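You operate a simulated robot arm through the tools that you are given. There is no shell and no other tool. Be economical: measure what you need, move in short steps, check, and stop when the job is done.

You are at the controls of a simulated robot arm. One attempt, no reset.

## Task
Turn the main switch off, swap the burnt fuse for the spare and test a lamp that it feeds.
Fine: burnt fuse in the red tray; leave the main switch off, the lamp buttons work without it; the last lamp tried shows LIT.

The check looks at the end state, three seconds after you hand in, the way a careful person would. Anything else that was tipped, shoved, dropped, spilled or broken makes it a failure.

## Robot
A 6-joint arm with a two-finger parallel gripper on a trunk, on a base that drives. Base frame: it is fixed to the floor where the robot stands at the start and does not move with it; the origin is under the middle of the robot, x ahead of it, y to its left, z up. Units: mm, degrees, N and s.
With the tool pointing down near the work surface it reaches from about 140 to 840 mm from the robot's upright axis, wherever it stands. Its first joint turns from -166.0 to 166.0 degrees. Places, roughly: horn switch [600, -100, 800]; lamps switch [600, 0, 800]; main switch [500, 0, 800]; pump switch [500, -200, 800]; start switch [500, -100, 800]; wiper switch [600, -200, 800]. Payload 3.91 kg.
The tool frame sits at the grasp point between the pads (the TCP): z along the fingers, y along the line on which they close. The tips reach 30 mm beyond it. The gripper opens to 110 mm. The fingers are 20 mm wide and 10 mm thick; the gripper's body (48 by 112 mm) begins 55 mm behind the TCP.
Orientation is told as [roll, pitch, yaw] about the base's x, y, z axes, in that order, counted from this pose: with the fingers straight down and closing along the base's y, the tool's x points along the base's -x, its y along +y and its z along -z.

## Interface
- The arm moves only by the tool play_rows. Its arguments are lists of equal length, an entry for each row: "slide": the shift along the tool's x, y, z in cm, a list of three; "delta_rot": the turn, a rotation vector about the tool's x, y, z in degrees, a list of three; "grip": the closure in counts, from 0 (fully open) to 255 (shut). In form: {"slide": [[tx, ty, tz], ...], "delta_rot": [[rx, ry, rz], ...], "grip": [grip, ...]}. A call has 1 to 10 rows; each row shifts and turns the commanded pose from where the row before left it, along the tool's axes as they then stand. Each row takes 0.2 s and may step no farther than 50 mm and 8.6 degrees from the row before; otherwise, or with a gripper value out of range, the whole call is refused. Where a pose cannot be reached the arm comes as near as it can. A force on the tool above 90 N (or 10 N above the force at the start of the call, whichever is more), or a blocked arm, ends the call early, and 0.2 s more pass. Each finger travels about 108 mm/s and halts on what it meets, pressing with about 40 N; the grip force reading is that of the motor and also rises with nothing between the fingers. The clock runs only during rows and for 0.2 s after the last one: add rows that do not move to give the fingers time. The reply holds the time, the measured pose of the TCP, the force on the tool along the base axes, the opening and the grip force, in the units named above and with some noise, with the torque about the TCP (base axes, N m) and any sound that the robot's microphone picked up.
- Cameras (640 x 400 px; columns grow to the right, rows downward): "scene" is now at [-100.9, 55.2, 1387.3]; the picture's right is [0.62, -0.78, 0.00], its down [-0.47, -0.37, -0.80] and it looks along [0.63, 0.50, -0.60] (base axes); focal length 250 px, centre (320, 200). "wrist" rides on the gripper at [77, 7, -114] in the tool frame; the picture's right is [-0.09, 1.00, 0.00], its down [-0.80, -0.07, -0.59] and it looks along [-0.59, -0.05, 0.80] (tool axes); focal length 270 px, centre (320, 200). There is no depth. A picture from a camera that has moved, and an enlarged one, comes with that camera's place and axes in the base frame and with its lens.
- grab_frame(camera): a new picture of that camera. It takes no simulated time.
- move_column(by): slides the trunk up (or, below 0, down) by that many mm; the arm and the scene camera ride with it, the base frame stays. It gives what a move gives, with no picture.
- steer(legs): drives the robot by 1 to 6 legs, each [ahead, left, turn to the left] in mm, mm and degrees, along the robot's own axes; the way and the turn of a leg run together, so that a leg with both is an arc; at most 1500 mm and 180 degrees a leg. The arm and the cameras ride along, it lands a little off, and it stops where it bumps. It gives what a move gives.
- aim_head(pan, tilt): turns the head with the scene camera to pan (to the left, within 86 degrees either way) and tilt (down, from -29 to 69), counted from straight ahead of the robot. It gives what a move gives.
- inspect(camera, box): a new picture of the part [left, top, right, bottom] of that camera's present view, enlarged. It takes no simulated time.
- finish_job(): hands the job in; it is judged then, once.

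Work in short steps. Places have to be worked out from the pictures, the camera data and where the tool is seen: move nearer, look again, correct. Check each grasp and each placing, and mend what went wrong. You have 120 turns and 82 pictures in all, those below and enlarged ones among them. Open the gripper and draw the arm clear of the work before you hand the job in, unless the task says otherwise; then end with one line.

The tools are called after "Call:" by a JSON object that holds its "api" and its "payload". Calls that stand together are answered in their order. play_rows: Moves the arm, as the interface text tells. Its arguments: {"type":"object","properties":{"slide":{"type":"array"},"delta_rot":{"type":"array"},"grip":{"type":"array"}},"required":["slide","delta_rot","grip"]} The other tools are called the same way: move_column (by) slides the trunk up or down; steer (legs) drives the base; aim_head (pan, tilt) turns the head that bears the scene camera; grab_frame (camera) takes a picture; inspect (camera, box) takes an enlarged picture of a part of a camera's view; finish_job () hands the job in.

At the start:

```text
t: 0.0
tool_pos: [179.0, 401.4, 1159.3]
ee_rot: [0.0, 0.0, 0.0]
force: [-0.2, 0.8, -0.5]
moment: [-0.05, -0.02, 0.0]
grip_width: 110.2
finger_force: 0.1
trunk travel left (down, up): [-325.0, 215.0]
robot x, y, heading: [-1.8, -1.6, -0.2]
head pan, tilt: [38.6, 36.6]
```

scene: 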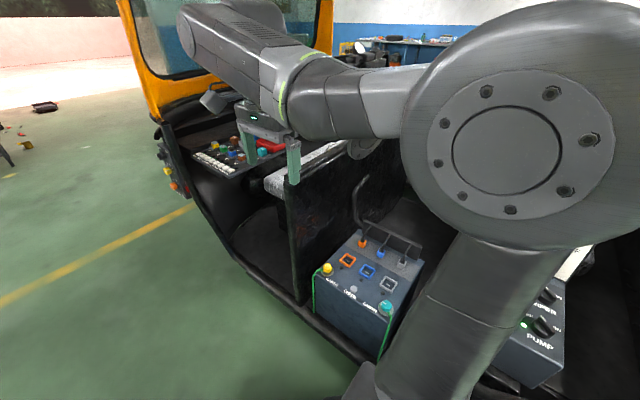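
wrist: 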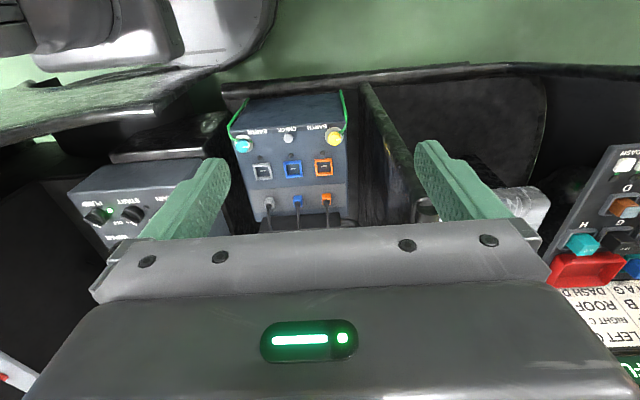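

The scene shows a fuse panel on the left, a lamp box in the middle and switches on the right. I turn the head to look at both ends.

Call:
{"api": "aim_head", "payload": {"pan": 0, "tilt": 45}}

Call:
{"api": "grab_frame", "payload": {"camera": "scene"}}

Call:
{"api": "aim_head", "payload": {"pan": 65, "tilt": 40}}

Call:
{"api": "grab_frame", "payload": {"camera": "scene"}}

```text
t: 1.1
tool_pos: [179.7, 400.3, 1161.0]
ee_rot: [0.1, 0.0, 0.0]
force: [-1.0, 0.1, 1.2]
moment: [0.01, 0.01, 0.02]
grip_width: 110.0
finger_force: 0.1
trunk travel left (down, up): [-325.0, 215.0]
robot x, y, heading: [-1.0, 1.7, 0.4]
head pan, tilt: [0.0, 45.0]
```

```text
79 pictures are left
camera scene: at [-87.7, 1.0, 1374.9], right [0.0, -1.0, 0.0], down [-0.71, 0.0, -0.71], along [0.71, 0.0, -0.71], focal length 250 px, centre (320, 200)
```

scene: 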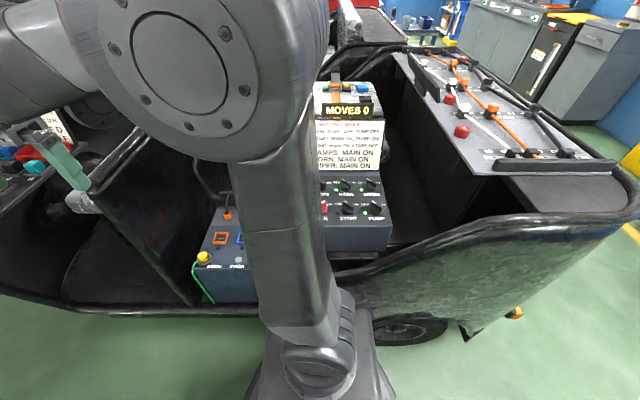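

```text
t: 2.4
tool_pos: [179.2, 401.1, 1159.7]
ee_rot: [0.0, 0.0, 0.0]
force: [-1.0, 0.8, -1.1]
moment: [-0.04, 0.0, 0.0]
grip_width: 109.9
finger_force: 0.0
trunk travel left (down, up): [-325.0, 215.0]
robot x, y, heading: [2.5, 2.5, -0.3]
head pan, tilt: [65.0, 40.0]
```

```text
78 pictures are left
camera scene: at [-133.0, 77.9, 1382.1], right [0.91, -0.42, 0.0], down [-0.27, -0.58, -0.77], along [0.32, 0.69, -0.64], focal length 250 px, centre (320, 200)
```

scene: 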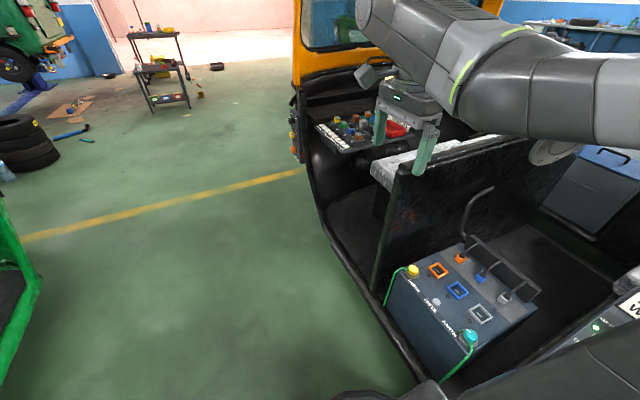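

There is a sign with interlock rules. I point the head straight ahead and enlarge it.

Call:
{"api": "aim_head", "payload": {"pan": -10, "tilt": 45}}

Call:
{"api": "inspect", "payload": {"camera": "scene", "box": [320, 60, 480, 160]}}

Call:
{"api": "inspect", "payload": {"camera": "scene", "box": [320, 160, 480, 260]}}

```text
t: 3.9
tool_pos: [180.2, 399.2, 1159.1]
ee_rot: [0.0, -0.1, 0.0]
force: [0.6, -0.2, -0.3]
moment: [-0.01, -0.01, -0.03]
grip_width: 110.2
finger_force: 0.1
trunk travel left (down, up): [-325.0, 215.0]
robot x, y, heading: [0.2, 0.5, -0.0]
head pan, tilt: [-10.0, 45.0]
```

```text
4.00 times, centred on (400, 110) of scene
camera zoom: at [-88.9, -13.2, 1374.9], right [-0.17, -0.98, 0.0], down [-0.7, 0.12, -0.71], along [0.7, -0.12, -0.71], focal length 1001 px, centre (0, 560)
```

zoom: 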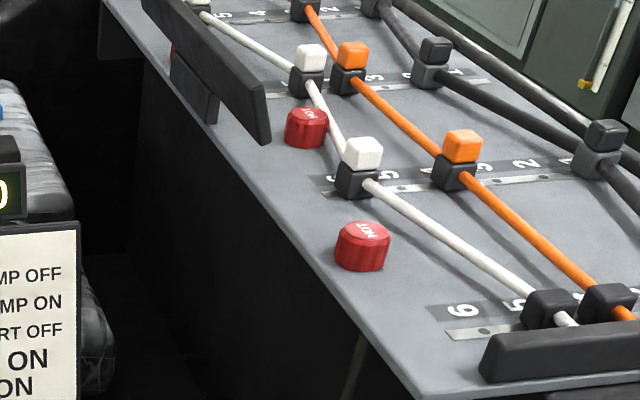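

```text
4.00 times, centred on (400, 210) of scene
camera zoom: at [-88.9, -13.2, 1374.9], right [-0.17, -0.98, 0.0], down [-0.7, 0.12, -0.71], along [0.7, -0.12, -0.71], focal length 1001 px, centre (0, 160)
```

zoom: 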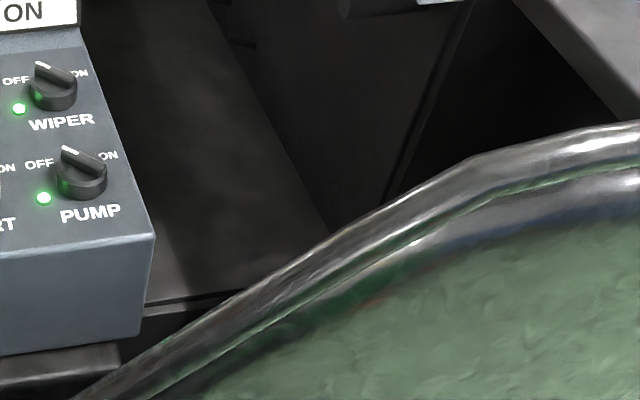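

The sign lies a little left of the enlarged areas; I enlarge there.

Call:
{"api": "inspect", "payload": {"camera": "scene", "box": [240, 90, 368, 170]}}

Call:
{"api": "inspect", "payload": {"camera": "scene", "box": [240, 165, 368, 245]}}

```text
5.00 times, centred on (304, 130) of scene
camera zoom: at [-88.9, -13.2, 1374.9], right [-0.17, -0.98, 0.0], down [-0.7, 0.12, -0.71], along [0.7, -0.12, -0.71], focal length 1251 px, centre (400, 550)
```

zoom: 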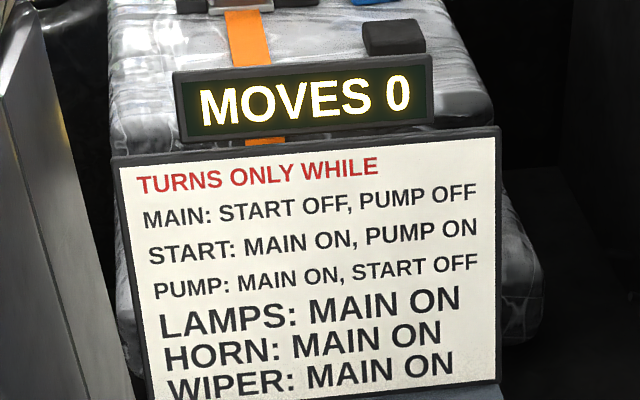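

```text
5.00 times, centred on (304, 205) of scene
camera zoom: at [-88.9, -13.2, 1374.9], right [-0.17, -0.98, 0.0], down [-0.7, 0.12, -0.71], along [0.7, -0.12, -0.71], focal length 1251 px, centre (400, 175)
```

zoom: 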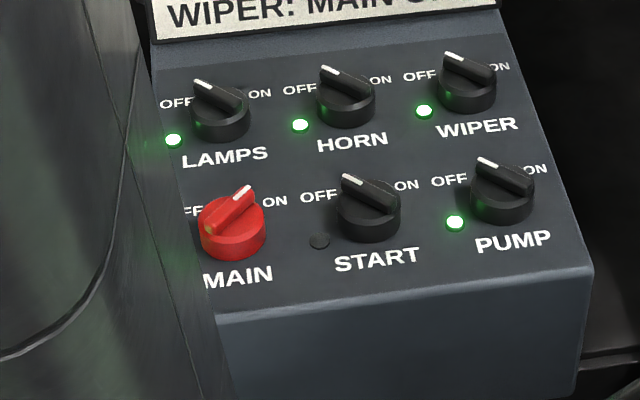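

All switches look off but MAIN (on), and the green lights mark what may be turned; START and PUMP off lets MAIN turn. I bring the arm over towards the panel for a wrist look.

Call:
{"api": "play_rows", "payload": {"slide": [[-1, -4.4, 0.3], [-1, -4.4, 0.3], [-1, -4.4, 0.3], [-1, -4.4, 0.3], [-1, -4.4, 0.3], [-1, -4.4, 0.3], [-1, -4.4, 0.3], [-1, -4.4, 0.3], [-1, -4.4, 0.3]], "delta_rot": [[0, 0, 0], [0, 0, 0], [0, 0, 0], [0, 0, 0], [0, 0, 0], [0, 0, 0], [0, 0, 0], [0, 0, 0], [0, 0, 0]], "grip": [0, 0, 0, 0, 0, 0, 0, 0, 0]}}

Call:
{"api": "grab_frame", "payload": {"camera": "wrist"}}

Call:
{"api": "aim_head", "payload": {"pan": 45, "tilt": 38}}

Call:
{"api": "grab_frame", "payload": {"camera": "scene"}}

```text
t: 6.0
tool_pos: [259.5, 41.3, 1139.9]
ee_rot: [0.5, -1.7, 10.9]
force: [0.0, -1.5, 1.1]
moment: [0.01, 0.01, 0.0]
grip_width: 109.9
finger_force: 0.1
trunk travel left (down, up): [-325.0, 215.0]
robot x, y, heading: [0.4, -1.6, 0.1]
head pan, tilt: [-10.0, 45.0]
stopped in row 9: the arm was blocked; the commanded pose is now the measured one
```

```text
73 pictures are left
camera wrist: at [181.8, 31.5, 1251.8], right [-0.1, 0.99, 0.01], down [0.78, 0.07, 0.62], along [0.61, 0.07, -0.79], focal length 270 px, centre (320, 200)
```

wrist: 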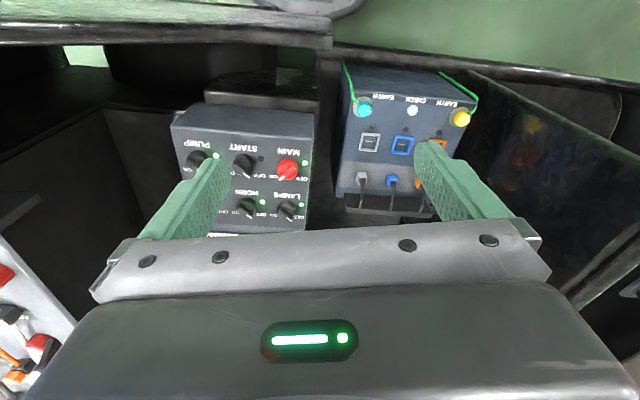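

```text
t: 7.3
tool_pos: [262.4, 41.2, 1138.2]
ee_rot: [0.5, -1.3, 10.8]
force: [0.4, -0.6, 0.0]
moment: [-0.05, 0.0, -0.01]
grip_width: 110.1
finger_force: 0.0
trunk travel left (down, up): [-325.0, 215.0]
robot x, y, heading: [0.1, -2.5, 0.0]
head pan, tilt: [45.0, 38.0]
```

```text
72 pictures are left
camera scene: at [-92.1, -19.0, 1371.9], right [-0.25, -0.97, 0.0], down [-0.71, 0.18, -0.68], along [0.66, -0.17, -0.73], focal length 250 px, centre (320, 200)
```

scene: 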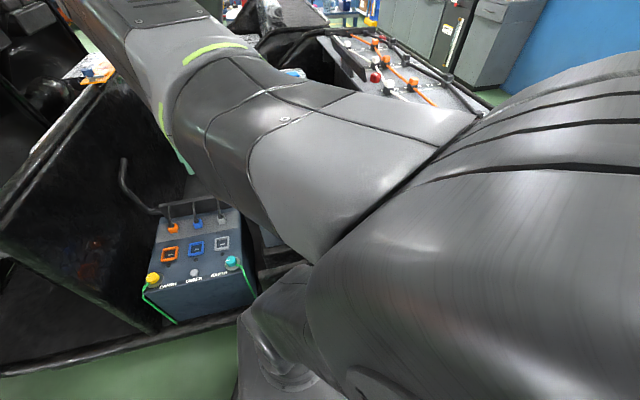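

The arm was blocked near the head (likely elbow against the head). I extend forward, undoing the yaw, and look again.

Call:
{"api": "play_rows", "payload": {"slide": [[-3, 0, 0], [-3, 0, 0], [-3, 0, 0], [-3, 0, 0]], "delta_rot": [[0, 0, 0], [0, 0, 0], [0, 0, 5.4], [0, 0, 5.4]], "grip": [0, 0, 0, 0]}}

Call:
{"api": "aim_head", "payload": {"pan": 45, "tilt": 38}}

Call:
{"api": "grab_frame", "payload": {"camera": "scene"}}

```text
t: 8.3
tool_pos: [380.4, 57.5, 1140.7]
ee_rot: [0.8, -1.3, -0.5]
force: [-0.5, 0.2, 0.6]
moment: [-0.01, -0.01, 0.0]
grip_width: 110.1
finger_force: 0.1
trunk travel left (down, up): [-325.0, 215.0]
robot x, y, heading: [1.3, 1.4, -0.2]
head pan, tilt: [45.0, 38.0]
```

```text
t: 8.9
tool_pos: [379.9, 58.0, 1141.7]
ee_rot: [0.7, -1.2, -0.4]
force: [0.7, -0.1, -0.2]
moment: [0.01, 0.01, 0.0]
grip_width: 110.0
finger_force: 0.0
trunk travel left (down, up): [-325.0, 215.0]
robot x, y, heading: [-0.7, -1.7, -0.1]
head pan, tilt: [45.0, 38.0]
```

```text
71 pictures are left
camera scene: at [-108.1, 61.8, 1385.1], right [0.71, -0.71, 0.0], down [-0.44, -0.44, -0.79], along [0.56, 0.56, -0.62], focal length 250 px, centre (320, 200)
```

scene: 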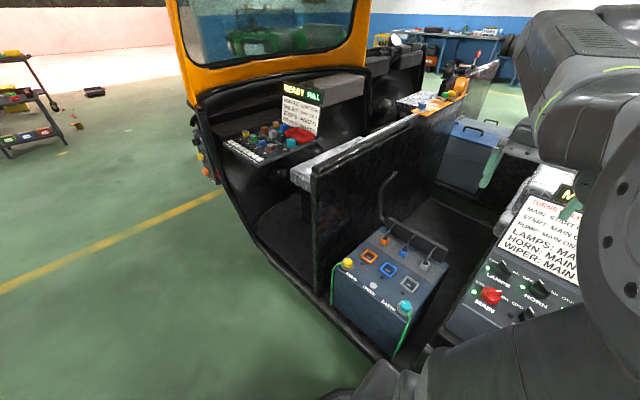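

The view is clear now. I enlarge the dash panel, the tray at the partition, and the battery box.

Call:
{"api": "inspect", "payload": {"camera": "scene", "box": [210, 80, 338, 160]}}

Call:
{"api": "inspect", "payload": {"camera": "scene", "box": [390, 60, 486, 120]}}

Call:
{"api": "inspect", "payload": {"camera": "scene", "box": [320, 220, 464, 310]}}

Call:
{"api": "inspect", "payload": {"camera": "scene", "box": [440, 240, 584, 330]}}

```text
5.00 times, centred on (274, 120) of scene
camera zoom: at [-108.1, 61.8, 1385.1], right [0.71, -0.71, 0.0], down [-0.44, -0.44, -0.79], along [0.56, 0.56, -0.62], focal length 1251 px, centre (550, 600)
```

zoom: 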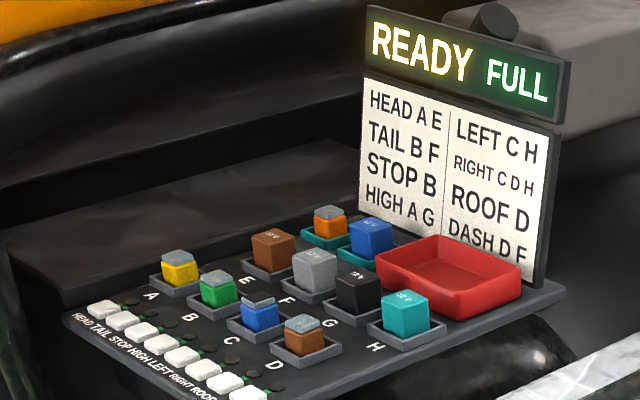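

```text
6.67 times, centred on (438, 90) of scene
camera zoom: at [-108.1, 61.8, 1385.1], right [0.71, -0.71, 0.0], down [-0.44, -0.44, -0.79], along [0.56, 0.56, -0.62], focal length 1668 px, centre (-467, 933)
```

zoom: 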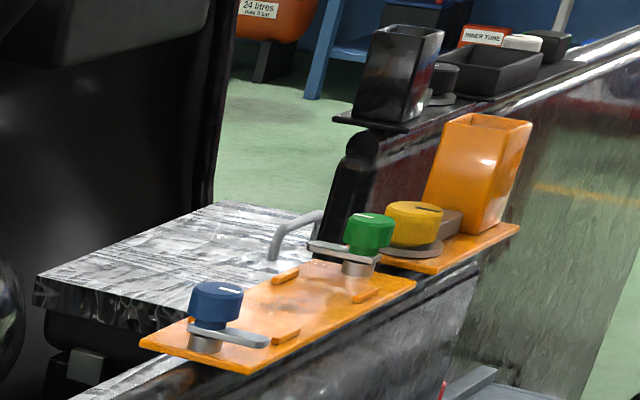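

```text
4.44 times, centred on (392, 265) of scene
camera zoom: at [-108.1, 61.8, 1385.1], right [0.71, -0.71, 0.0], down [-0.44, -0.44, -0.79], along [0.56, 0.56, -0.62], focal length 1112 px, centre (0, -89)
```

zoom: 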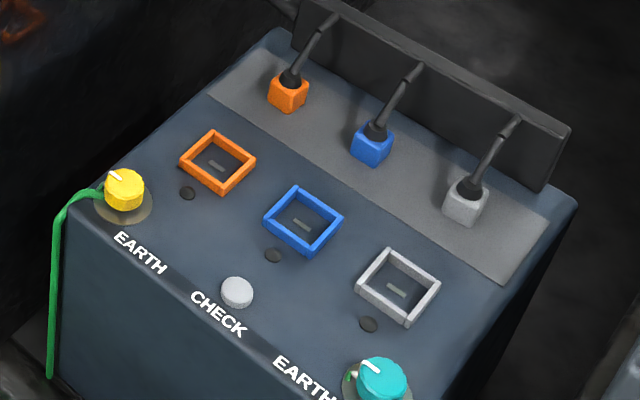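

```text
4.44 times, centred on (512, 285) of scene
camera zoom: at [-108.1, 61.8, 1385.1], right [0.71, -0.71, 0.0], down [-0.44, -0.44, -0.79], along [0.56, 0.56, -0.62], focal length 1112 px, centre (-533, -178)
```

zoom: 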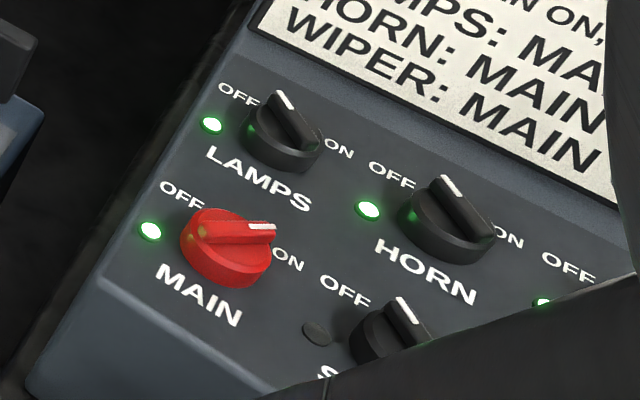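

MAIN is on with its green light lit, so it may be turned counter-clockwise to OFF directly. I lower the gripper in front of it for a close wrist look.

Call:
{"api": "play_rows", "payload": {"slide": [[0.7, -2, 4], [0.7, -2, 4], [0.6, -1.8, 4], [0, 0, 2]], "delta_rot": [[0, 0, 0], [0, 0, 0], [0, 0, 0], [0, 0, 0]], "grip": [0, 0, 0, 0]}}

Call:
{"api": "grab_frame", "payload": {"camera": "wrist"}}

Call:
{"api": "grab_frame", "payload": {"camera": "scene"}}

```text
t: 9.9
tool_pos: [363.3, 2.8, 999.5]
ee_rot: [0.6, -1.3, -0.4]
force: [0.5, 0.7, 0.0]
moment: [0.0, 0.04, 0.04]
grip_width: 109.8
finger_force: 0.1
trunk travel left (down, up): [-325.0, 215.0]
robot x, y, heading: [0.4, 1.0, -0.1]
head pan, tilt: [45.0, 38.0]
```

```text
66 pictures are left
camera wrist: at [284.0, 9.4, 1112.1], right [0.1, 1.0, 0.01], down [0.79, -0.08, 0.61], along [0.61, -0.05, -0.79], focal length 270 px, centre (320, 200)
```

wrist: 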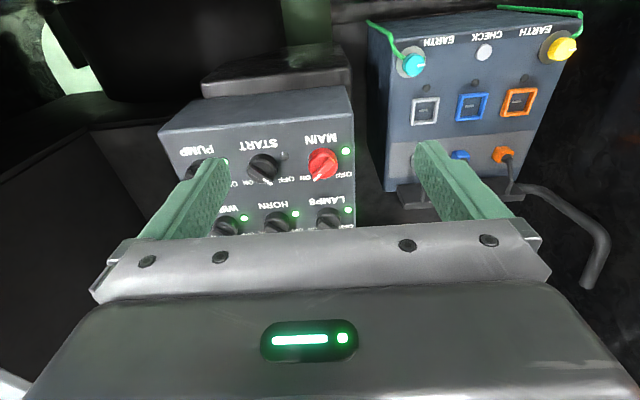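

```text
65 pictures are left
camera scene: at [-108.1, 61.7, 1385.2], right [0.71, -0.71, 0.0], down [-0.44, -0.44, -0.79], along [0.56, 0.56, -0.62], focal length 250 px, centre (320, 200)
```

scene: 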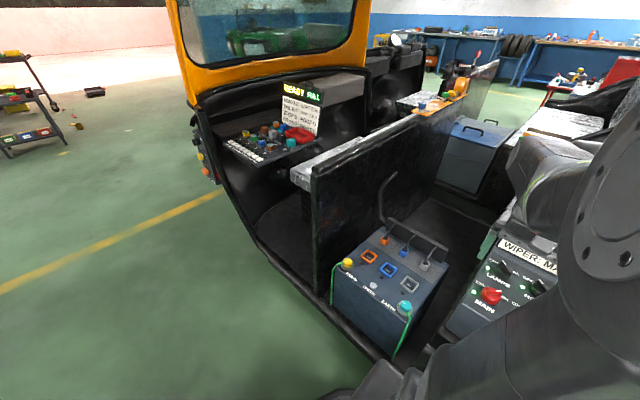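

I estimate the MAIN knob top near (491, -2, 756). I move above it, offset, and enlarge to refine.

Call:
{"api": "play_rows", "payload": {"slide": [[-1, 0, 4], [0, 0, 4], [0, 0, 4]], "delta_rot": [[0, 0, 0], [0, 0, 0], [0, 0, 0]], "grip": [0, 0, 0]}}

Call:
{"api": "inspect", "payload": {"camera": "wrist", "box": [200, 80, 456, 240]}}

Call:
{"api": "inspect", "payload": {"camera": "scene", "box": [450, 250, 578, 330]}}

```text
t: 10.7
tool_pos: [377.5, 3.7, 879.4]
ee_rot: [0.8, -1.3, -0.5]
force: [-0.9, -0.6, 0.3]
moment: [-0.03, 0.0, 0.04]
grip_width: 110.2
finger_force: 0.0
trunk travel left (down, up): [-325.0, 215.0]
robot x, y, heading: [0.0, 2.2, -0.2]
head pan, tilt: [45.0, 38.0]
```

```text
2.50 times, centred on (328, 160) of wrist
camera zoom: at [298.8, 10.1, 991.8], right [0.1, 1.0, 0.02], down [0.79, -0.08, 0.61], along [0.61, -0.05, -0.79], focal length 676 px, centre (300, 300)
```

zoom: 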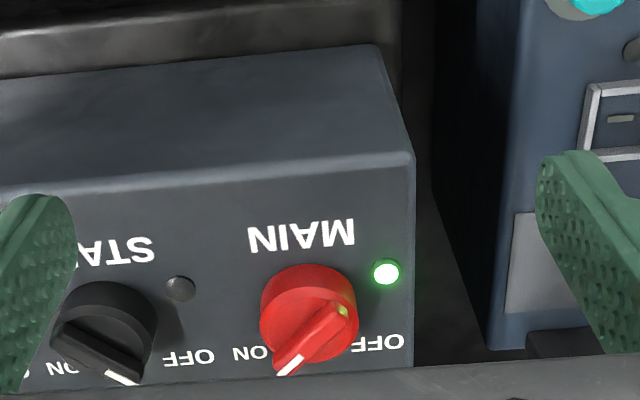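

```text
5.00 times, centred on (514, 290) of scene
camera zoom: at [-108.0, 61.8, 1385.2], right [0.71, -0.71, 0.0], down [-0.44, -0.44, -0.79], along [0.56, 0.56, -0.62], focal length 1251 px, centre (-650, -250)
```

zoom: 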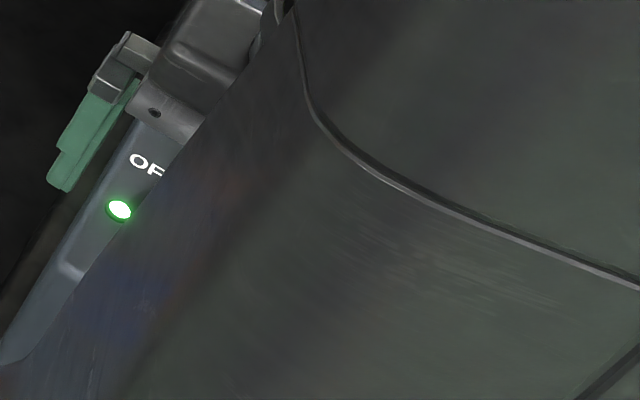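

Refined: knob top about (473, 0, 786), bar pointing 45° right. I move over it, yaw the gripper -45° so it closes across the bar, and look.

Call:
{"api": "play_rows", "payload": {"slide": [[-4.8, -0.2, 0], [-4.7, -0.2, 0], [0, 0, 0], [0, 0, 0], [0, 0, 0], [0, 0, 0], [0, 0, 0], [0, 0, 0]], "delta_rot": [[0, 0, 0], [0, 0, 0], [0, 0, 7.5], [0, 0, 7.5], [0, 0, 7.5], [0, 0, 7.5], [0, 0, 7.5], [0, 0, 7.5]], "grip": [60, 116, 116, 116, 116, 116, 116, 116]}}

Call:
{"api": "grab_frame", "payload": {"camera": "wrist"}}

```text
t: 12.5
tool_pos: [471.7, -0.9, 883.2]
ee_rot: [1.4, -0.4, -45.6]
force: [0.2, 0.6, 0.3]
moment: [-0.01, 0.04, -0.03]
grip_width: 59.8
finger_force: 0.2
trunk travel left (down, up): [-325.0, 215.0]
robot x, y, heading: [-1.7, 1.6, -0.2]
head pan, tilt: [45.0, 38.0]
```

```text
62 pictures are left
camera wrist: at [419.9, 57.9, 996.2], right [0.77, 0.63, 0.03], down [0.5, -0.63, 0.6], along [0.4, -0.45, -0.8], focal length 270 px, centre (320, 200)
```

wrist: 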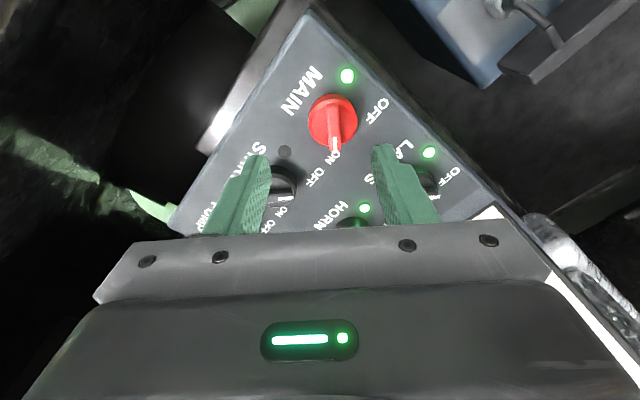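

The knob appears about 14 mm along the tool's +y; I correct, descend to about 830 and look again.

Call:
{"api": "play_rows", "payload": {"slide": [[-0.2, 1.3, 2], [0, 0, 2.8]], "delta_rot": [[0, 0, 0], [0, 0, 0]], "grip": [116, 116]}}

Call:
{"api": "grab_frame", "payload": {"camera": "wrist"}}

```text
t: 13.1
tool_pos: [482.7, 7.8, 833.0]
ee_rot: [1.3, -0.4, -45.5]
force: [0.2, 0.3, 0.2]
moment: [0.01, 0.0, 0.01]
grip_width: 59.7
finger_force: 0.0
trunk travel left (down, up): [-325.0, 215.0]
robot x, y, heading: [1.8, 2.3, -0.1]
head pan, tilt: [45.0, 38.0]
```

```text
61 pictures are left
camera wrist: at [431.8, 65.6, 947.1], right [0.77, 0.64, 0.03], down [0.5, -0.63, 0.6], along [0.4, -0.45, -0.8], focal length 270 px, centre (320, 200)
```

wrist: 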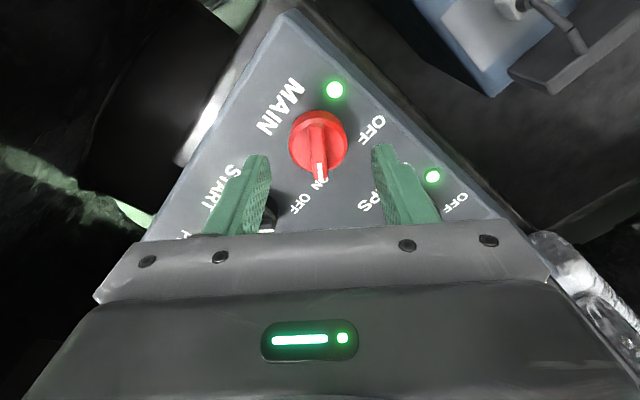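

Well aligned across; about 5 mm more forward along the bar. I descend to straddle the bar and look.

Call:
{"api": "play_rows", "payload": {"slide": [[-0.5, 0, 1.2], [0, 0, 1.2]], "delta_rot": [[0, 0, 0], [0, 0, 0]], "grip": [116, 116]}}

Call:
{"api": "grab_frame", "payload": {"camera": "wrist"}}

```text
t: 13.7
tool_pos: [486.9, 2.6, 810.5]
ee_rot: [1.3, -0.3, -45.4]
force: [-0.6, 0.6, -0.6]
moment: [0.01, 0.0, -0.03]
grip_width: 59.9
finger_force: 0.1
trunk travel left (down, up): [-325.0, 215.0]
robot x, y, heading: [2.6, -0.9, -0.2]
head pan, tilt: [45.0, 38.0]
```

```text
60 pictures are left
camera wrist: at [436.0, 62.6, 924.4], right [0.77, 0.64, 0.03], down [0.5, -0.63, 0.6], along [0.4, -0.45, -0.8], focal length 270 px, centre (320, 200)
```

wrist: 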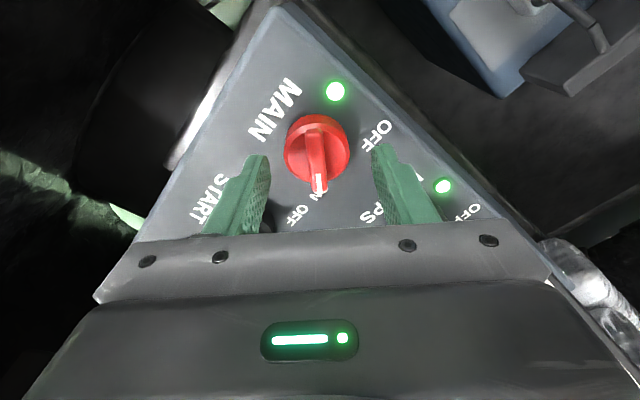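

Knob rim seems near z 761, bar top near 775. I go 15 mm down and close gently, watching the readings.

Call:
{"api": "play_rows", "payload": {"slide": [[-0.2, 0, 0.8], [0, 0, 0.8], [0, 0, 0], [0, 0, 0], [0, 0, 0]], "delta_rot": [[0, 0, 0], [0, 0, 0], [0, 0, 0], [0, 0, 0], [0, 0, 0]], "grip": [116, 116, 190, 255, 255]}}

Call:
{"api": "grab_frame", "payload": {"camera": "wrist"}}

```text
t: 14.9
tool_pos: [487.7, 0.3, 795.1]
ee_rot: [1.3, -0.3, -45.5]
force: [-13.0, -15.5, -2.7]
moment: [-0.82, 0.51, -0.06]
grip_width: 43.4
finger_force: 44.9
trunk travel left (down, up): [-325.0, 215.0]
robot x, y, heading: [-0.3, -1.8, 0.0]
head pan, tilt: [45.0, 38.0]
```

```text
59 pictures are left
camera wrist: at [436.5, 59.5, 908.8], right [0.77, 0.64, 0.02], down [0.5, -0.63, 0.6], along [0.39, -0.45, -0.8], focal length 270 px, centre (320, 200)
```

wrist: 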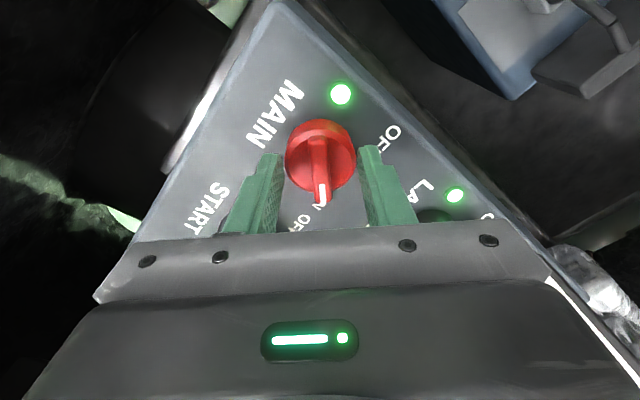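

The fingers hold the round body at 43 mm with a side push; I reopen slightly, shift 2.5 mm along tool -y, rise 4 mm toward the bar and close again.

Call:
{"api": "play_rows", "payload": {"slide": [[0, 0, 0], [0, -0.25, 0], [0, 0, -0.5], [0, 0, 0], [0, 0, 0]], "delta_rot": [[0, 0, 0], [0, 0, 0], [0, 0, 0], [0, 0, 0], [0, 0, 0]], "grip": [120, 120, 120, 255, 255]}}

```text
t: 16.1
tool_pos: [485.0, 1.2, 799.1]
ee_rot: [1.4, -0.5, -45.5]
force: [4.4, 3.8, 0.3]
moment: [0.0, 0.27, 0.23]
grip_width: 11.1
finger_force: 44.6
trunk travel left (down, up): [-325.0, 215.0]
robot x, y, heading: [-2.4, -3.0, -0.1]
head pan, tilt: [45.0, 38.0]
```

Now the 11 mm bar itself is gripped. I turn counter-clockwise (tool z negative) in steps.

Call:
{"api": "play_rows", "payload": {"slide": [[0, 0, 0], [0, 0, 0], [0, 0, 0], [0, 0, 0], [0, 0, 0], [0, 0, 0]], "delta_rot": [[0, 0, -7.5], [0, 0, -7.5], [0, 0, -7.5], [0, 0, -7.5], [0, 0, -7.5], [0, 0, -7.5]], "grip": [255, 255, 255, 255, 255, 255]}}

Call:
{"api": "grab_frame", "payload": {"camera": "wrist"}}

```text
t: 17.5
tool_pos: [485.6, -0.9, 797.9]
ee_rot: [0.7, -1.2, -0.4]
force: [-0.3, -20.8, 8.9]
moment: [-0.74, 1.26, -0.1]
grip_width: 10.8
finger_force: 45.1
trunk travel left (down, up): [-325.0, 215.0]
robot x, y, heading: [-0.2, 1.2, -0.1]
head pan, tilt: [45.0, 38.0]
```

```text
58 pictures are left
camera wrist: at [407.0, 4.9, 912.9], right [0.09, 1.0, 0.01], down [0.79, -0.08, 0.61], along [0.61, -0.05, -0.79], focal length 270 px, centre (320, 200)
```

wrist: 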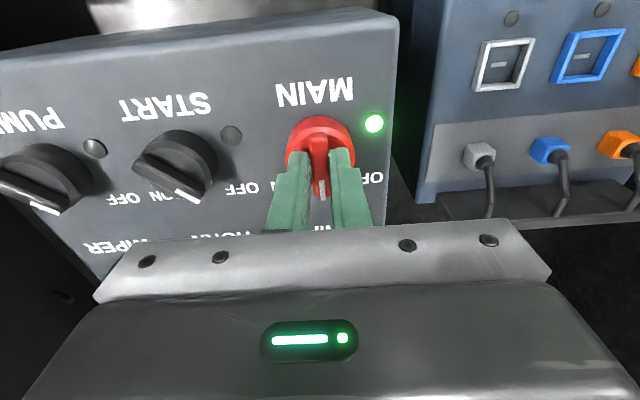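

Turned half way. I continue the other 45° with a small shift to relieve the side force.

Call:
{"api": "play_rows", "payload": {"slide": [[0, -0.2, 0], [0, 0, 0], [0, 0, 0], [0, 0, 0], [0, 0, 0], [0, 0, 0]], "delta_rot": [[0, 0, -7.5], [0, 0, -7.5], [0, 0, -7.5], [0, 0, -7.5], [0, 0, -7.5], [0, 0, -7.5]], "grip": [255, 255, 255, 255, 255, 255]}}

Call:
{"api": "grab_frame", "payload": {"camera": "wrist"}}

```text
t: 18.9
tool_pos: [486.0, -4.9, 800.7]
ee_rot: [-0.3, -1.5, 44.6]
force: [-1.7, -34.8, -2.0]
moment: [-0.67, -0.22, -0.07]
grip_width: 11.1
finger_force: 44.9
trunk travel left (down, up): [-325.0, 215.0]
robot x, y, heading: [-0.8, -4.4, 0.0]
head pan, tilt: [45.0, 38.0]
```

```text
57 pictures are left
camera wrist: at [425.3, -54.6, 912.2], right [-0.64, 0.77, 0.0], down [0.61, 0.5, 0.62], along [0.48, 0.39, -0.79], focal length 270 px, centre (320, 200)
```

wrist: 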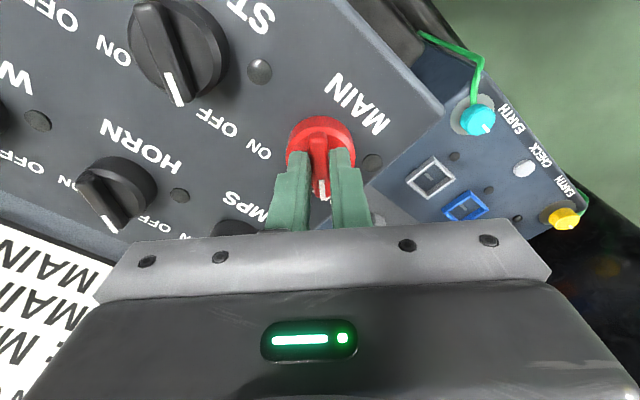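

All the green lights went out: MAIN is off. I release and rise straight up.

Call:
{"api": "play_rows", "payload": {"slide": [[0, 0, 0], [0, 0, 0], [0, 0, -2], [0, 0, -5], [0, 0, -5], [0, 0, -5]], "delta_rot": [[0, 0, 0], [0, 0, 0], [0, 0, 0], [0, 0, 0], [0, 0, 0], [0, 0, 0]], "grip": [116, 116, 116, 116, 116, 116]}}

Call:
{"api": "grab_frame", "payload": {"camera": "wrist"}}

```text
t: 20.3
tool_pos: [481.9, -3.8, 971.7]
ee_rot: [-0.3, -1.3, 44.6]
force: [-0.2, -0.4, 0.0]
moment: [0.01, 0.0, 0.0]
grip_width: 59.9
finger_force: 0.0
trunk travel left (down, up): [-325.0, 215.0]
robot x, y, heading: [-4.8, -0.9, 0.2]
head pan, tilt: [45.0, 38.0]
```

```text
56 pictures are left
camera wrist: at [420.4, -53.4, 1084.5], right [-0.64, 0.77, 0.0], down [0.61, 0.5, 0.61], along [0.48, 0.39, -0.79], focal length 270 px, centre (320, 200)
```

wrist: 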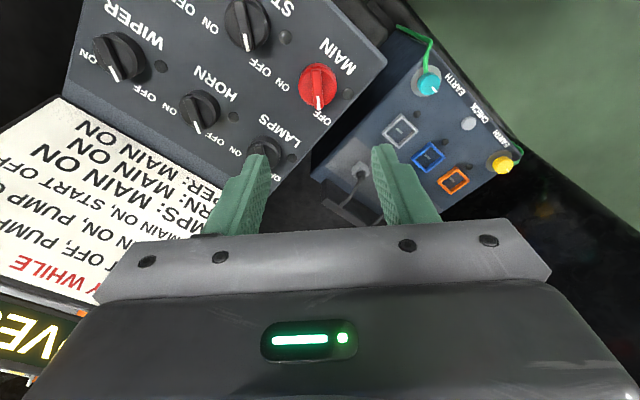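

MAIN points to OFF. Now I raise and retract the arm and square the wrist, ready to drive to the fuse panel.

Call:
{"api": "play_rows", "payload": {"slide": [[0, 0, -5], [0, 0, -5], [3.1, 3, -3], [3.1, 3, -3], [3.1, 3, -3], [0, 0, -4], [0, 0, -4], [0, 0, 0], [0, 0, 0]], "delta_rot": [[0, 0, 0], [0, 0, 0], [0, 0, 0], [0, 0, 7.4], [0, 0, 7.4], [0, 0, 7.4], [0, 0, 7.4], [0, 0, 7.4], [0, 0, 7.4]], "grip": [116, 116, 116, 116, 116, 116, 116, 116, 116]}}

Call:
{"api": "aim_head", "payload": {"pan": 60, "tilt": 35}}

Call:
{"api": "grab_frame", "payload": {"camera": "scene"}}

```text
refused: row 3 steps farther than a row can; nothing moved
```

```text
t: 21.0
tool_pos: [482.7, -4.4, 971.7]
ee_rot: [-0.3, -1.4, 44.7]
force: [0.6, 0.2, 1.2]
moment: [-0.03, 0.01, -0.05]
grip_width: 59.9
finger_force: 0.0
trunk travel left (down, up): [-325.0, 215.0]
robot x, y, heading: [0.2, -2.5, -0.1]
head pan, tilt: [60.0, 35.0]
```

```text
55 pictures are left
camera scene: at [-125.0, 76.9, 1389.7], right [0.87, -0.5, 0.0], down [-0.29, -0.5, -0.82], along [0.41, 0.71, -0.57], focal length 250 px, centre (320, 200)
```

scene: 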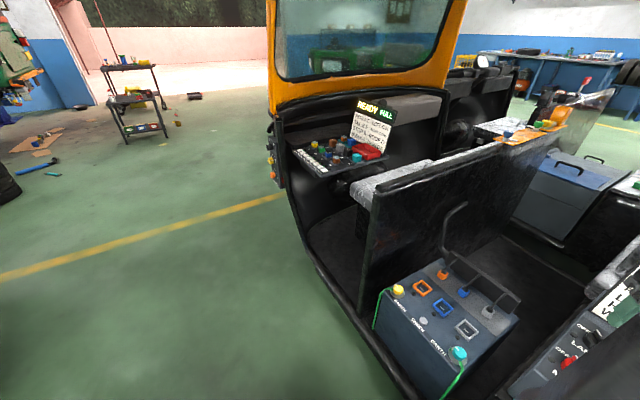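

A row was slightly too long; I repeat the retraction with shorter rows.

Call:
{"api": "play_rows", "payload": {"slide": [[0, 0, -5], [0, 0, -5], [3, 3, -2], [3, 3, -2], [3, 3, -2], [0, 0, -4], [0, 0, -4], [0, 0, -4], [0, 0, 0]], "delta_rot": [[0, 0, 0], [0, 0, 0], [0, 0, 0], [0, 0, 0], [0, 0, 0], [0, 0, 8.5], [0, 0, 8.5], [0, 0, 8.5], [0, 0, 8.5]], "grip": [116, 116, 116, 116, 116, 116, 116, 116, 116]}}

Call:
{"api": "steer", "payload": {"legs": [[0, 350, 0]]}}

Call:
{"api": "grab_frame", "payload": {"camera": "scene"}}

```text
t: 23.0
tool_pos: [348.1, -4.8, 1248.9]
ee_rot: [0.5, -1.5, 10.5]
force: [-0.2, 1.0, 0.4]
moment: [0.0, -0.03, 0.02]
grip_width: 60.2
finger_force: 0.0
trunk travel left (down, up): [-325.0, 215.0]
robot x, y, heading: [1.3, 2.8, 0.2]
head pan, tilt: [60.0, 35.0]
```

```text
t: 25.3
tool_pos: [350.4, 348.8, 1247.1]
ee_rot: [0.5, -1.4, 10.3]
force: [0.7, -0.4, 0.0]
moment: [0.04, 0.0, 0.0]
grip_width: 60.0
finger_force: 0.1
trunk travel left (down, up): [-325.0, 215.0]
robot x, y, heading: [-2.5, 353.3, -0.1]
head pan, tilt: [60.0, 35.0]
```

```text
54 pictures are left
camera scene: at [-124.2, 431.6, 1389.7], right [0.86, -0.5, 0.0], down [-0.29, -0.5, -0.82], along [0.41, 0.71, -0.57], focal length 250 px, centre (320, 200)
```

scene: 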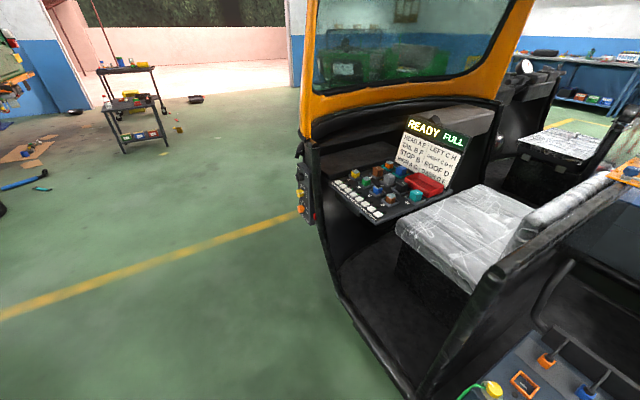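

Triangulation puts the red tray near (711, 996, 842). I drive another 500 mm left and look.

Call:
{"api": "steer", "payload": {"legs": [[0, 500, 0]]}}

Call:
{"api": "aim_head", "payload": {"pan": 15, "tilt": 40}}

Call:
{"api": "grab_frame", "payload": {"camera": "scene"}}

Call:
{"api": "grab_frame", "payload": {"camera": "wrist"}}

```text
t: 28.3
tool_pos: [348.5, 854.8, 1247.9]
ee_rot: [0.5, -1.4, 11.1]
force: [-0.6, 0.1, -0.9]
moment: [-0.02, -0.02, -0.03]
grip_width: 60.1
finger_force: 0.1
trunk travel left (down, up): [-325.0, 215.0]
robot x, y, heading: [-2.8, 854.7, 0.6]
head pan, tilt: [60.0, 35.0]
```

```text
t: 29.4
tool_pos: [349.8, 854.5, 1247.8]
ee_rot: [0.6, -1.4, 11.1]
force: [0.5, 0.6, 0.3]
moment: [0.02, -0.02, 0.02]
grip_width: 59.8
finger_force: 0.0
trunk travel left (down, up): [-325.0, 215.0]
robot x, y, heading: [-2.6, 855.4, 0.5]
head pan, tilt: [15.0, 40.0]
```

```text
53 pictures are left
camera scene: at [-87.9, 878.1, 1382.2], right [0.27, -0.96, 0.0], down [-0.62, -0.17, -0.77], along [0.74, 0.21, -0.64], focal length 250 px, centre (320, 200)
```

scene: 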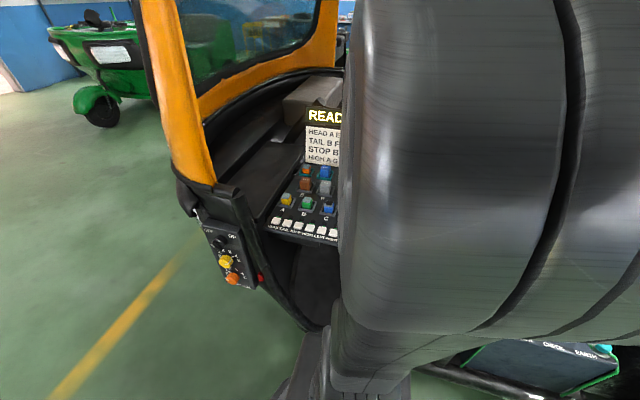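

```text
52 pictures are left
camera wrist: at [270.2, 845.6, 1360.4], right [-0.11, 0.99, 0.01], down [0.79, 0.08, 0.61], along [0.61, 0.07, -0.79], focal length 270 px, centre (320, 200)
```

wrist: 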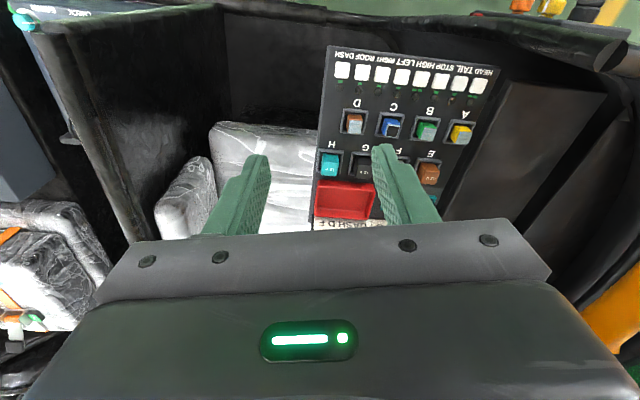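

The panel is under the wrist camera: rough x 370–700, y 890–1160, z~850. I square the wrist and move in for a close look at the fuses.

Call:
{"api": "play_rows", "payload": {"slide": [[0, 0, 0], [0, 0, 0], [0.2, 3.3, 2.6], [0.2, 3.3, 2.6], [0.2, 3.3, 2.6], [0.2, 3.3, 2.6], [0.2, 3.3, 2.6]], "delta_rot": [[0, 0, 5.5], [0, 0, 5.5], [0, 0, 0], [0, 0, 0], [0, 0, 0], [0, 0, 0], [0, 0, 0]], "grip": [60, 0, 0, 0, 0, 0, 0]}}

Call:
{"api": "grab_frame", "payload": {"camera": "wrist"}}

Call:
{"api": "inspect", "payload": {"camera": "wrist", "box": [220, 80, 428, 210]}}

```text
t: 31.0
tool_pos: [342.5, 1024.2, 1119.6]
ee_rot: [0.7, -1.3, 0.0]
force: [-0.6, 0.0, 0.0]
moment: [0.04, 0.01, -0.07]
grip_width: 110.0
finger_force: 0.1
trunk travel left (down, up): [-325.0, 215.0]
robot x, y, heading: [2.1, 855.4, 0.5]
head pan, tilt: [15.0, 40.0]
```

```text
51 pictures are left
camera wrist: at [264.4, 1029.9, 1231.9], right [0.09, 1.0, 0.01], down [0.79, -0.08, 0.61], along [0.61, -0.04, -0.79], focal length 270 px, centre (320, 200)
```

wrist: 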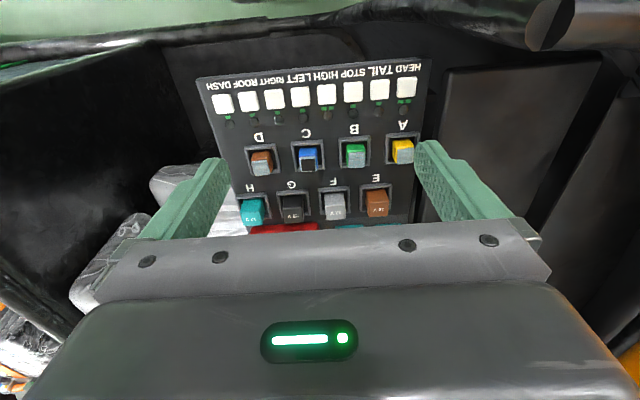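

```text
3.08 times, centred on (324, 145) of wrist
camera zoom: at [264.4, 1029.9, 1231.9], right [0.09, 1.0, 0.01], down [0.79, -0.08, 0.61], along [0.61, -0.04, -0.79], focal length 832 px, centre (308, 369)
```

zoom: 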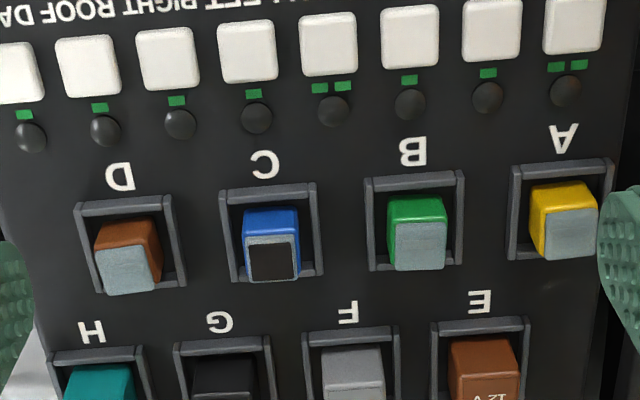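

C's fuse has a dark (burnt) window while A, B, D are clear. I move forward to see the spares and the red tray.

Call:
{"api": "play_rows", "payload": {"slide": [[-4.5, 0, 0], [-4.5, 0, 0], [-4.5, 0, 0]], "delta_rot": [[0, 0, 0], [0, 0, 0], [0, 0, 0]], "grip": [0, 0, 0]}}

Call:
{"api": "grab_frame", "payload": {"camera": "wrist"}}

Call:
{"api": "inspect", "payload": {"camera": "wrist", "box": [220, 80, 428, 210]}}

```text
t: 31.8
tool_pos: [478.6, 1022.3, 1123.3]
ee_rot: [0.7, -1.3, 0.0]
force: [0.0, 0.3, -0.1]
moment: [0.0, 0.04, 0.03]
grip_width: 110.2
finger_force: 0.1
trunk travel left (down, up): [-325.0, 215.0]
robot x, y, heading: [-1.3, 855.5, 0.7]
head pan, tilt: [15.0, 40.0]
```

```text
49 pictures are left
camera wrist: at [400.2, 1029.1, 1235.5], right [0.09, 1.0, 0.01], down [0.79, -0.08, 0.61], along [0.61, -0.04, -0.79], focal length 270 px, centre (320, 200)
```

wrist: 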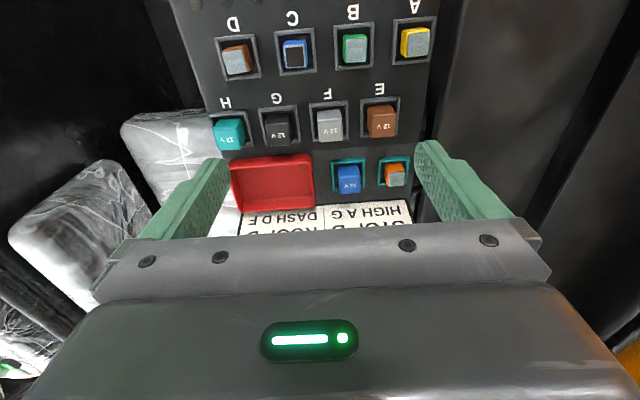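

```text
3.08 times, centred on (324, 145) of wrist
camera zoom: at [400.2, 1029.1, 1235.5], right [0.09, 1.0, 0.01], down [0.79, -0.08, 0.61], along [0.61, -0.04, -0.79], focal length 832 px, centre (308, 369)
```

zoom: 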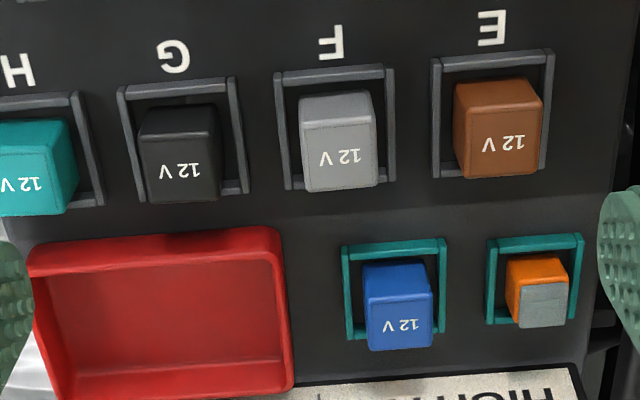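

C's fuse (blue, burnt window) is about (452, 1003, 902), and the windowed orange fuse is the spare (the blue 12 V one is a relay). I move above C and look.

Call:
{"api": "play_rows", "payload": {"slide": [[0.6, -0.5, 4], [0.7, -0.5, 4], [0.7, -0.5, 4], [0.6, -0.4, 3]], "delta_rot": [[0, 0, 0], [0, 0, 0], [0, 0, 0], [0, 0, 0]], "grip": [40, 80, 130, 140]}}

Call:
{"api": "grab_frame", "payload": {"camera": "wrist"}}

Call:
{"api": "grab_frame", "payload": {"camera": "scene"}}

```text
t: 32.8
tool_pos: [455.5, 1002.7, 972.4]
ee_rot: [0.7, -1.2, 0.1]
force: [-0.9, -0.1, 0.1]
moment: [0.02, 0.04, 0.0]
grip_width: 49.5
finger_force: 0.1
trunk travel left (down, up): [-325.0, 215.0]
robot x, y, heading: [2.0, 858.3, 0.4]
head pan, tilt: [15.0, 40.0]
```

```text
47 pictures are left
camera wrist: at [376.7, 1008.9, 1084.8], right [0.09, 1.0, 0.01], down [0.79, -0.08, 0.61], along [0.61, -0.04, -0.79], focal length 270 px, centre (320, 200)
```

wrist: 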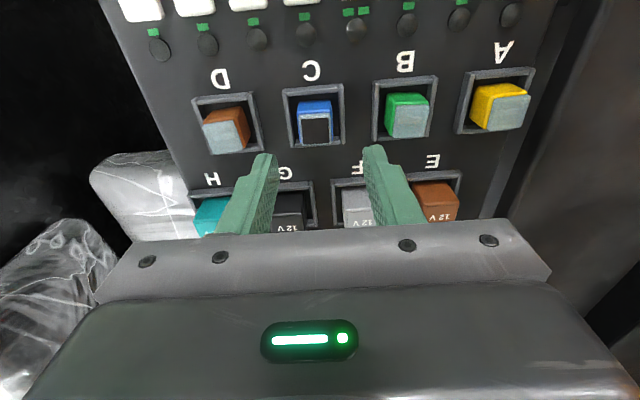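

```text
46 pictures are left
camera scene: at [-87.7, 878.1, 1382.2], right [0.27, -0.96, 0.0], down [-0.62, -0.17, -0.77], along [0.74, 0.2, -0.64], focal length 250 px, centre (320, 200)
```

scene: 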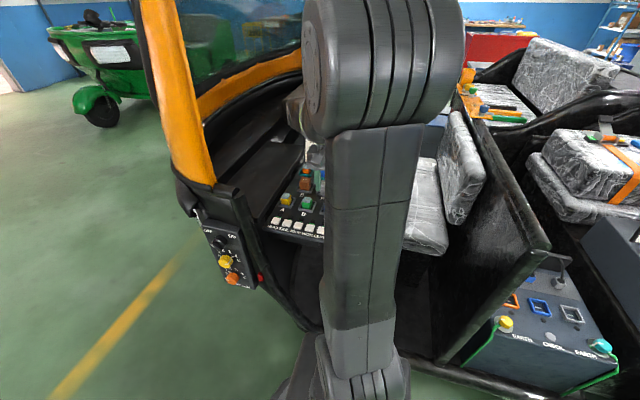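

C measures about (450, 1002, 900). I lower until the tips are at its top and check the alignment.

Call:
{"api": "play_rows", "payload": {"slide": [[0.5, 0, 2], [0, 0, 1.8]], "delta_rot": [[0, 0, 0], [0, 0, 0]], "grip": [140, 140]}}

Call:
{"api": "grab_frame", "payload": {"camera": "wrist"}}

```text
t: 33.4
tool_pos: [451.3, 1003.8, 934.6]
ee_rot: [0.9, -1.3, 0.2]
force: [-0.3, 0.0, 0.7]
moment: [-0.02, 0.0, -0.01]
grip_width: 49.5
finger_force: 0.0
trunk travel left (down, up): [-325.0, 215.0]
robot x, y, heading: [0.9, 853.8, 0.3]
head pan, tilt: [15.0, 40.0]
```

```text
45 pictures are left
camera wrist: at [372.4, 1010.3, 1046.7], right [0.09, 1.0, 0.02], down [0.79, -0.08, 0.61], along [0.61, -0.04, -0.79], focal length 270 px, centre (320, 200)
```

wrist: 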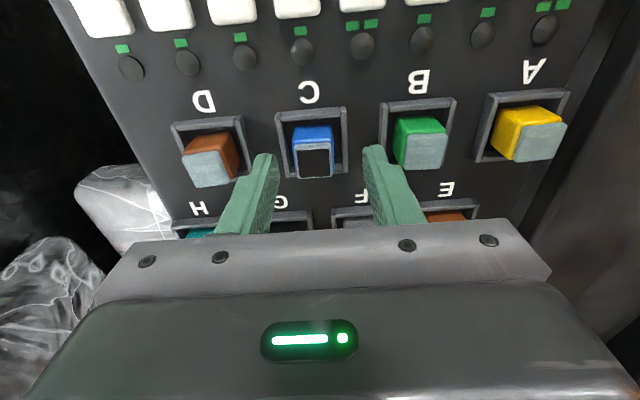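

Aligned. I lower 18 mm with a tiny y correction and close on the burnt fuse.

Call:
{"api": "play_rows", "payload": {"slide": [[0, -0.15, 1.0], [0, 0, 0.8], [0, 0, 0], [0, 0, 0]], "delta_rot": [[0, 0, 0], [0, 0, 0], [0, 0, 0], [0, 0, 0]], "grip": [140, 140, 255, 255]}}

Call:
{"api": "grab_frame", "payload": {"camera": "wrist"}}

```text
t: 34.4
tool_pos: [451.3, 1002.7, 916.3]
ee_rot: [0.7, -1.3, 0.2]
force: [-0.5, 0.1, 1.2]
moment: [0.0, 0.06, -0.03]
grip_width: 24.0
finger_force: 39.9
trunk travel left (down, up): [-325.0, 215.0]
robot x, y, heading: [-1.5, 855.1, 0.7]
head pan, tilt: [15.0, 40.0]
```

```text
44 pictures are left
camera wrist: at [372.5, 1008.8, 1028.6], right [0.09, 1.0, 0.01], down [0.79, -0.08, 0.61], along [0.61, -0.04, -0.79], focal length 270 px, centre (320, 200)
```

wrist: 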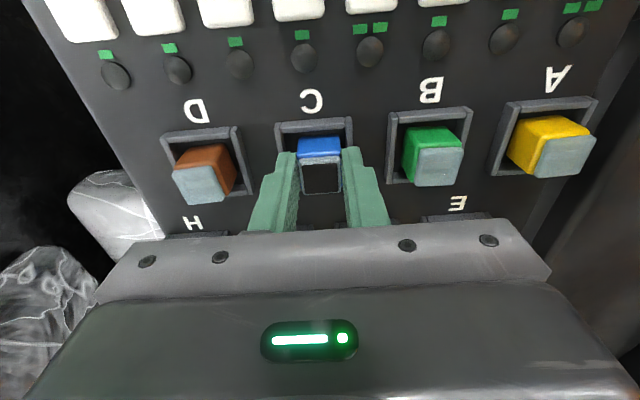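

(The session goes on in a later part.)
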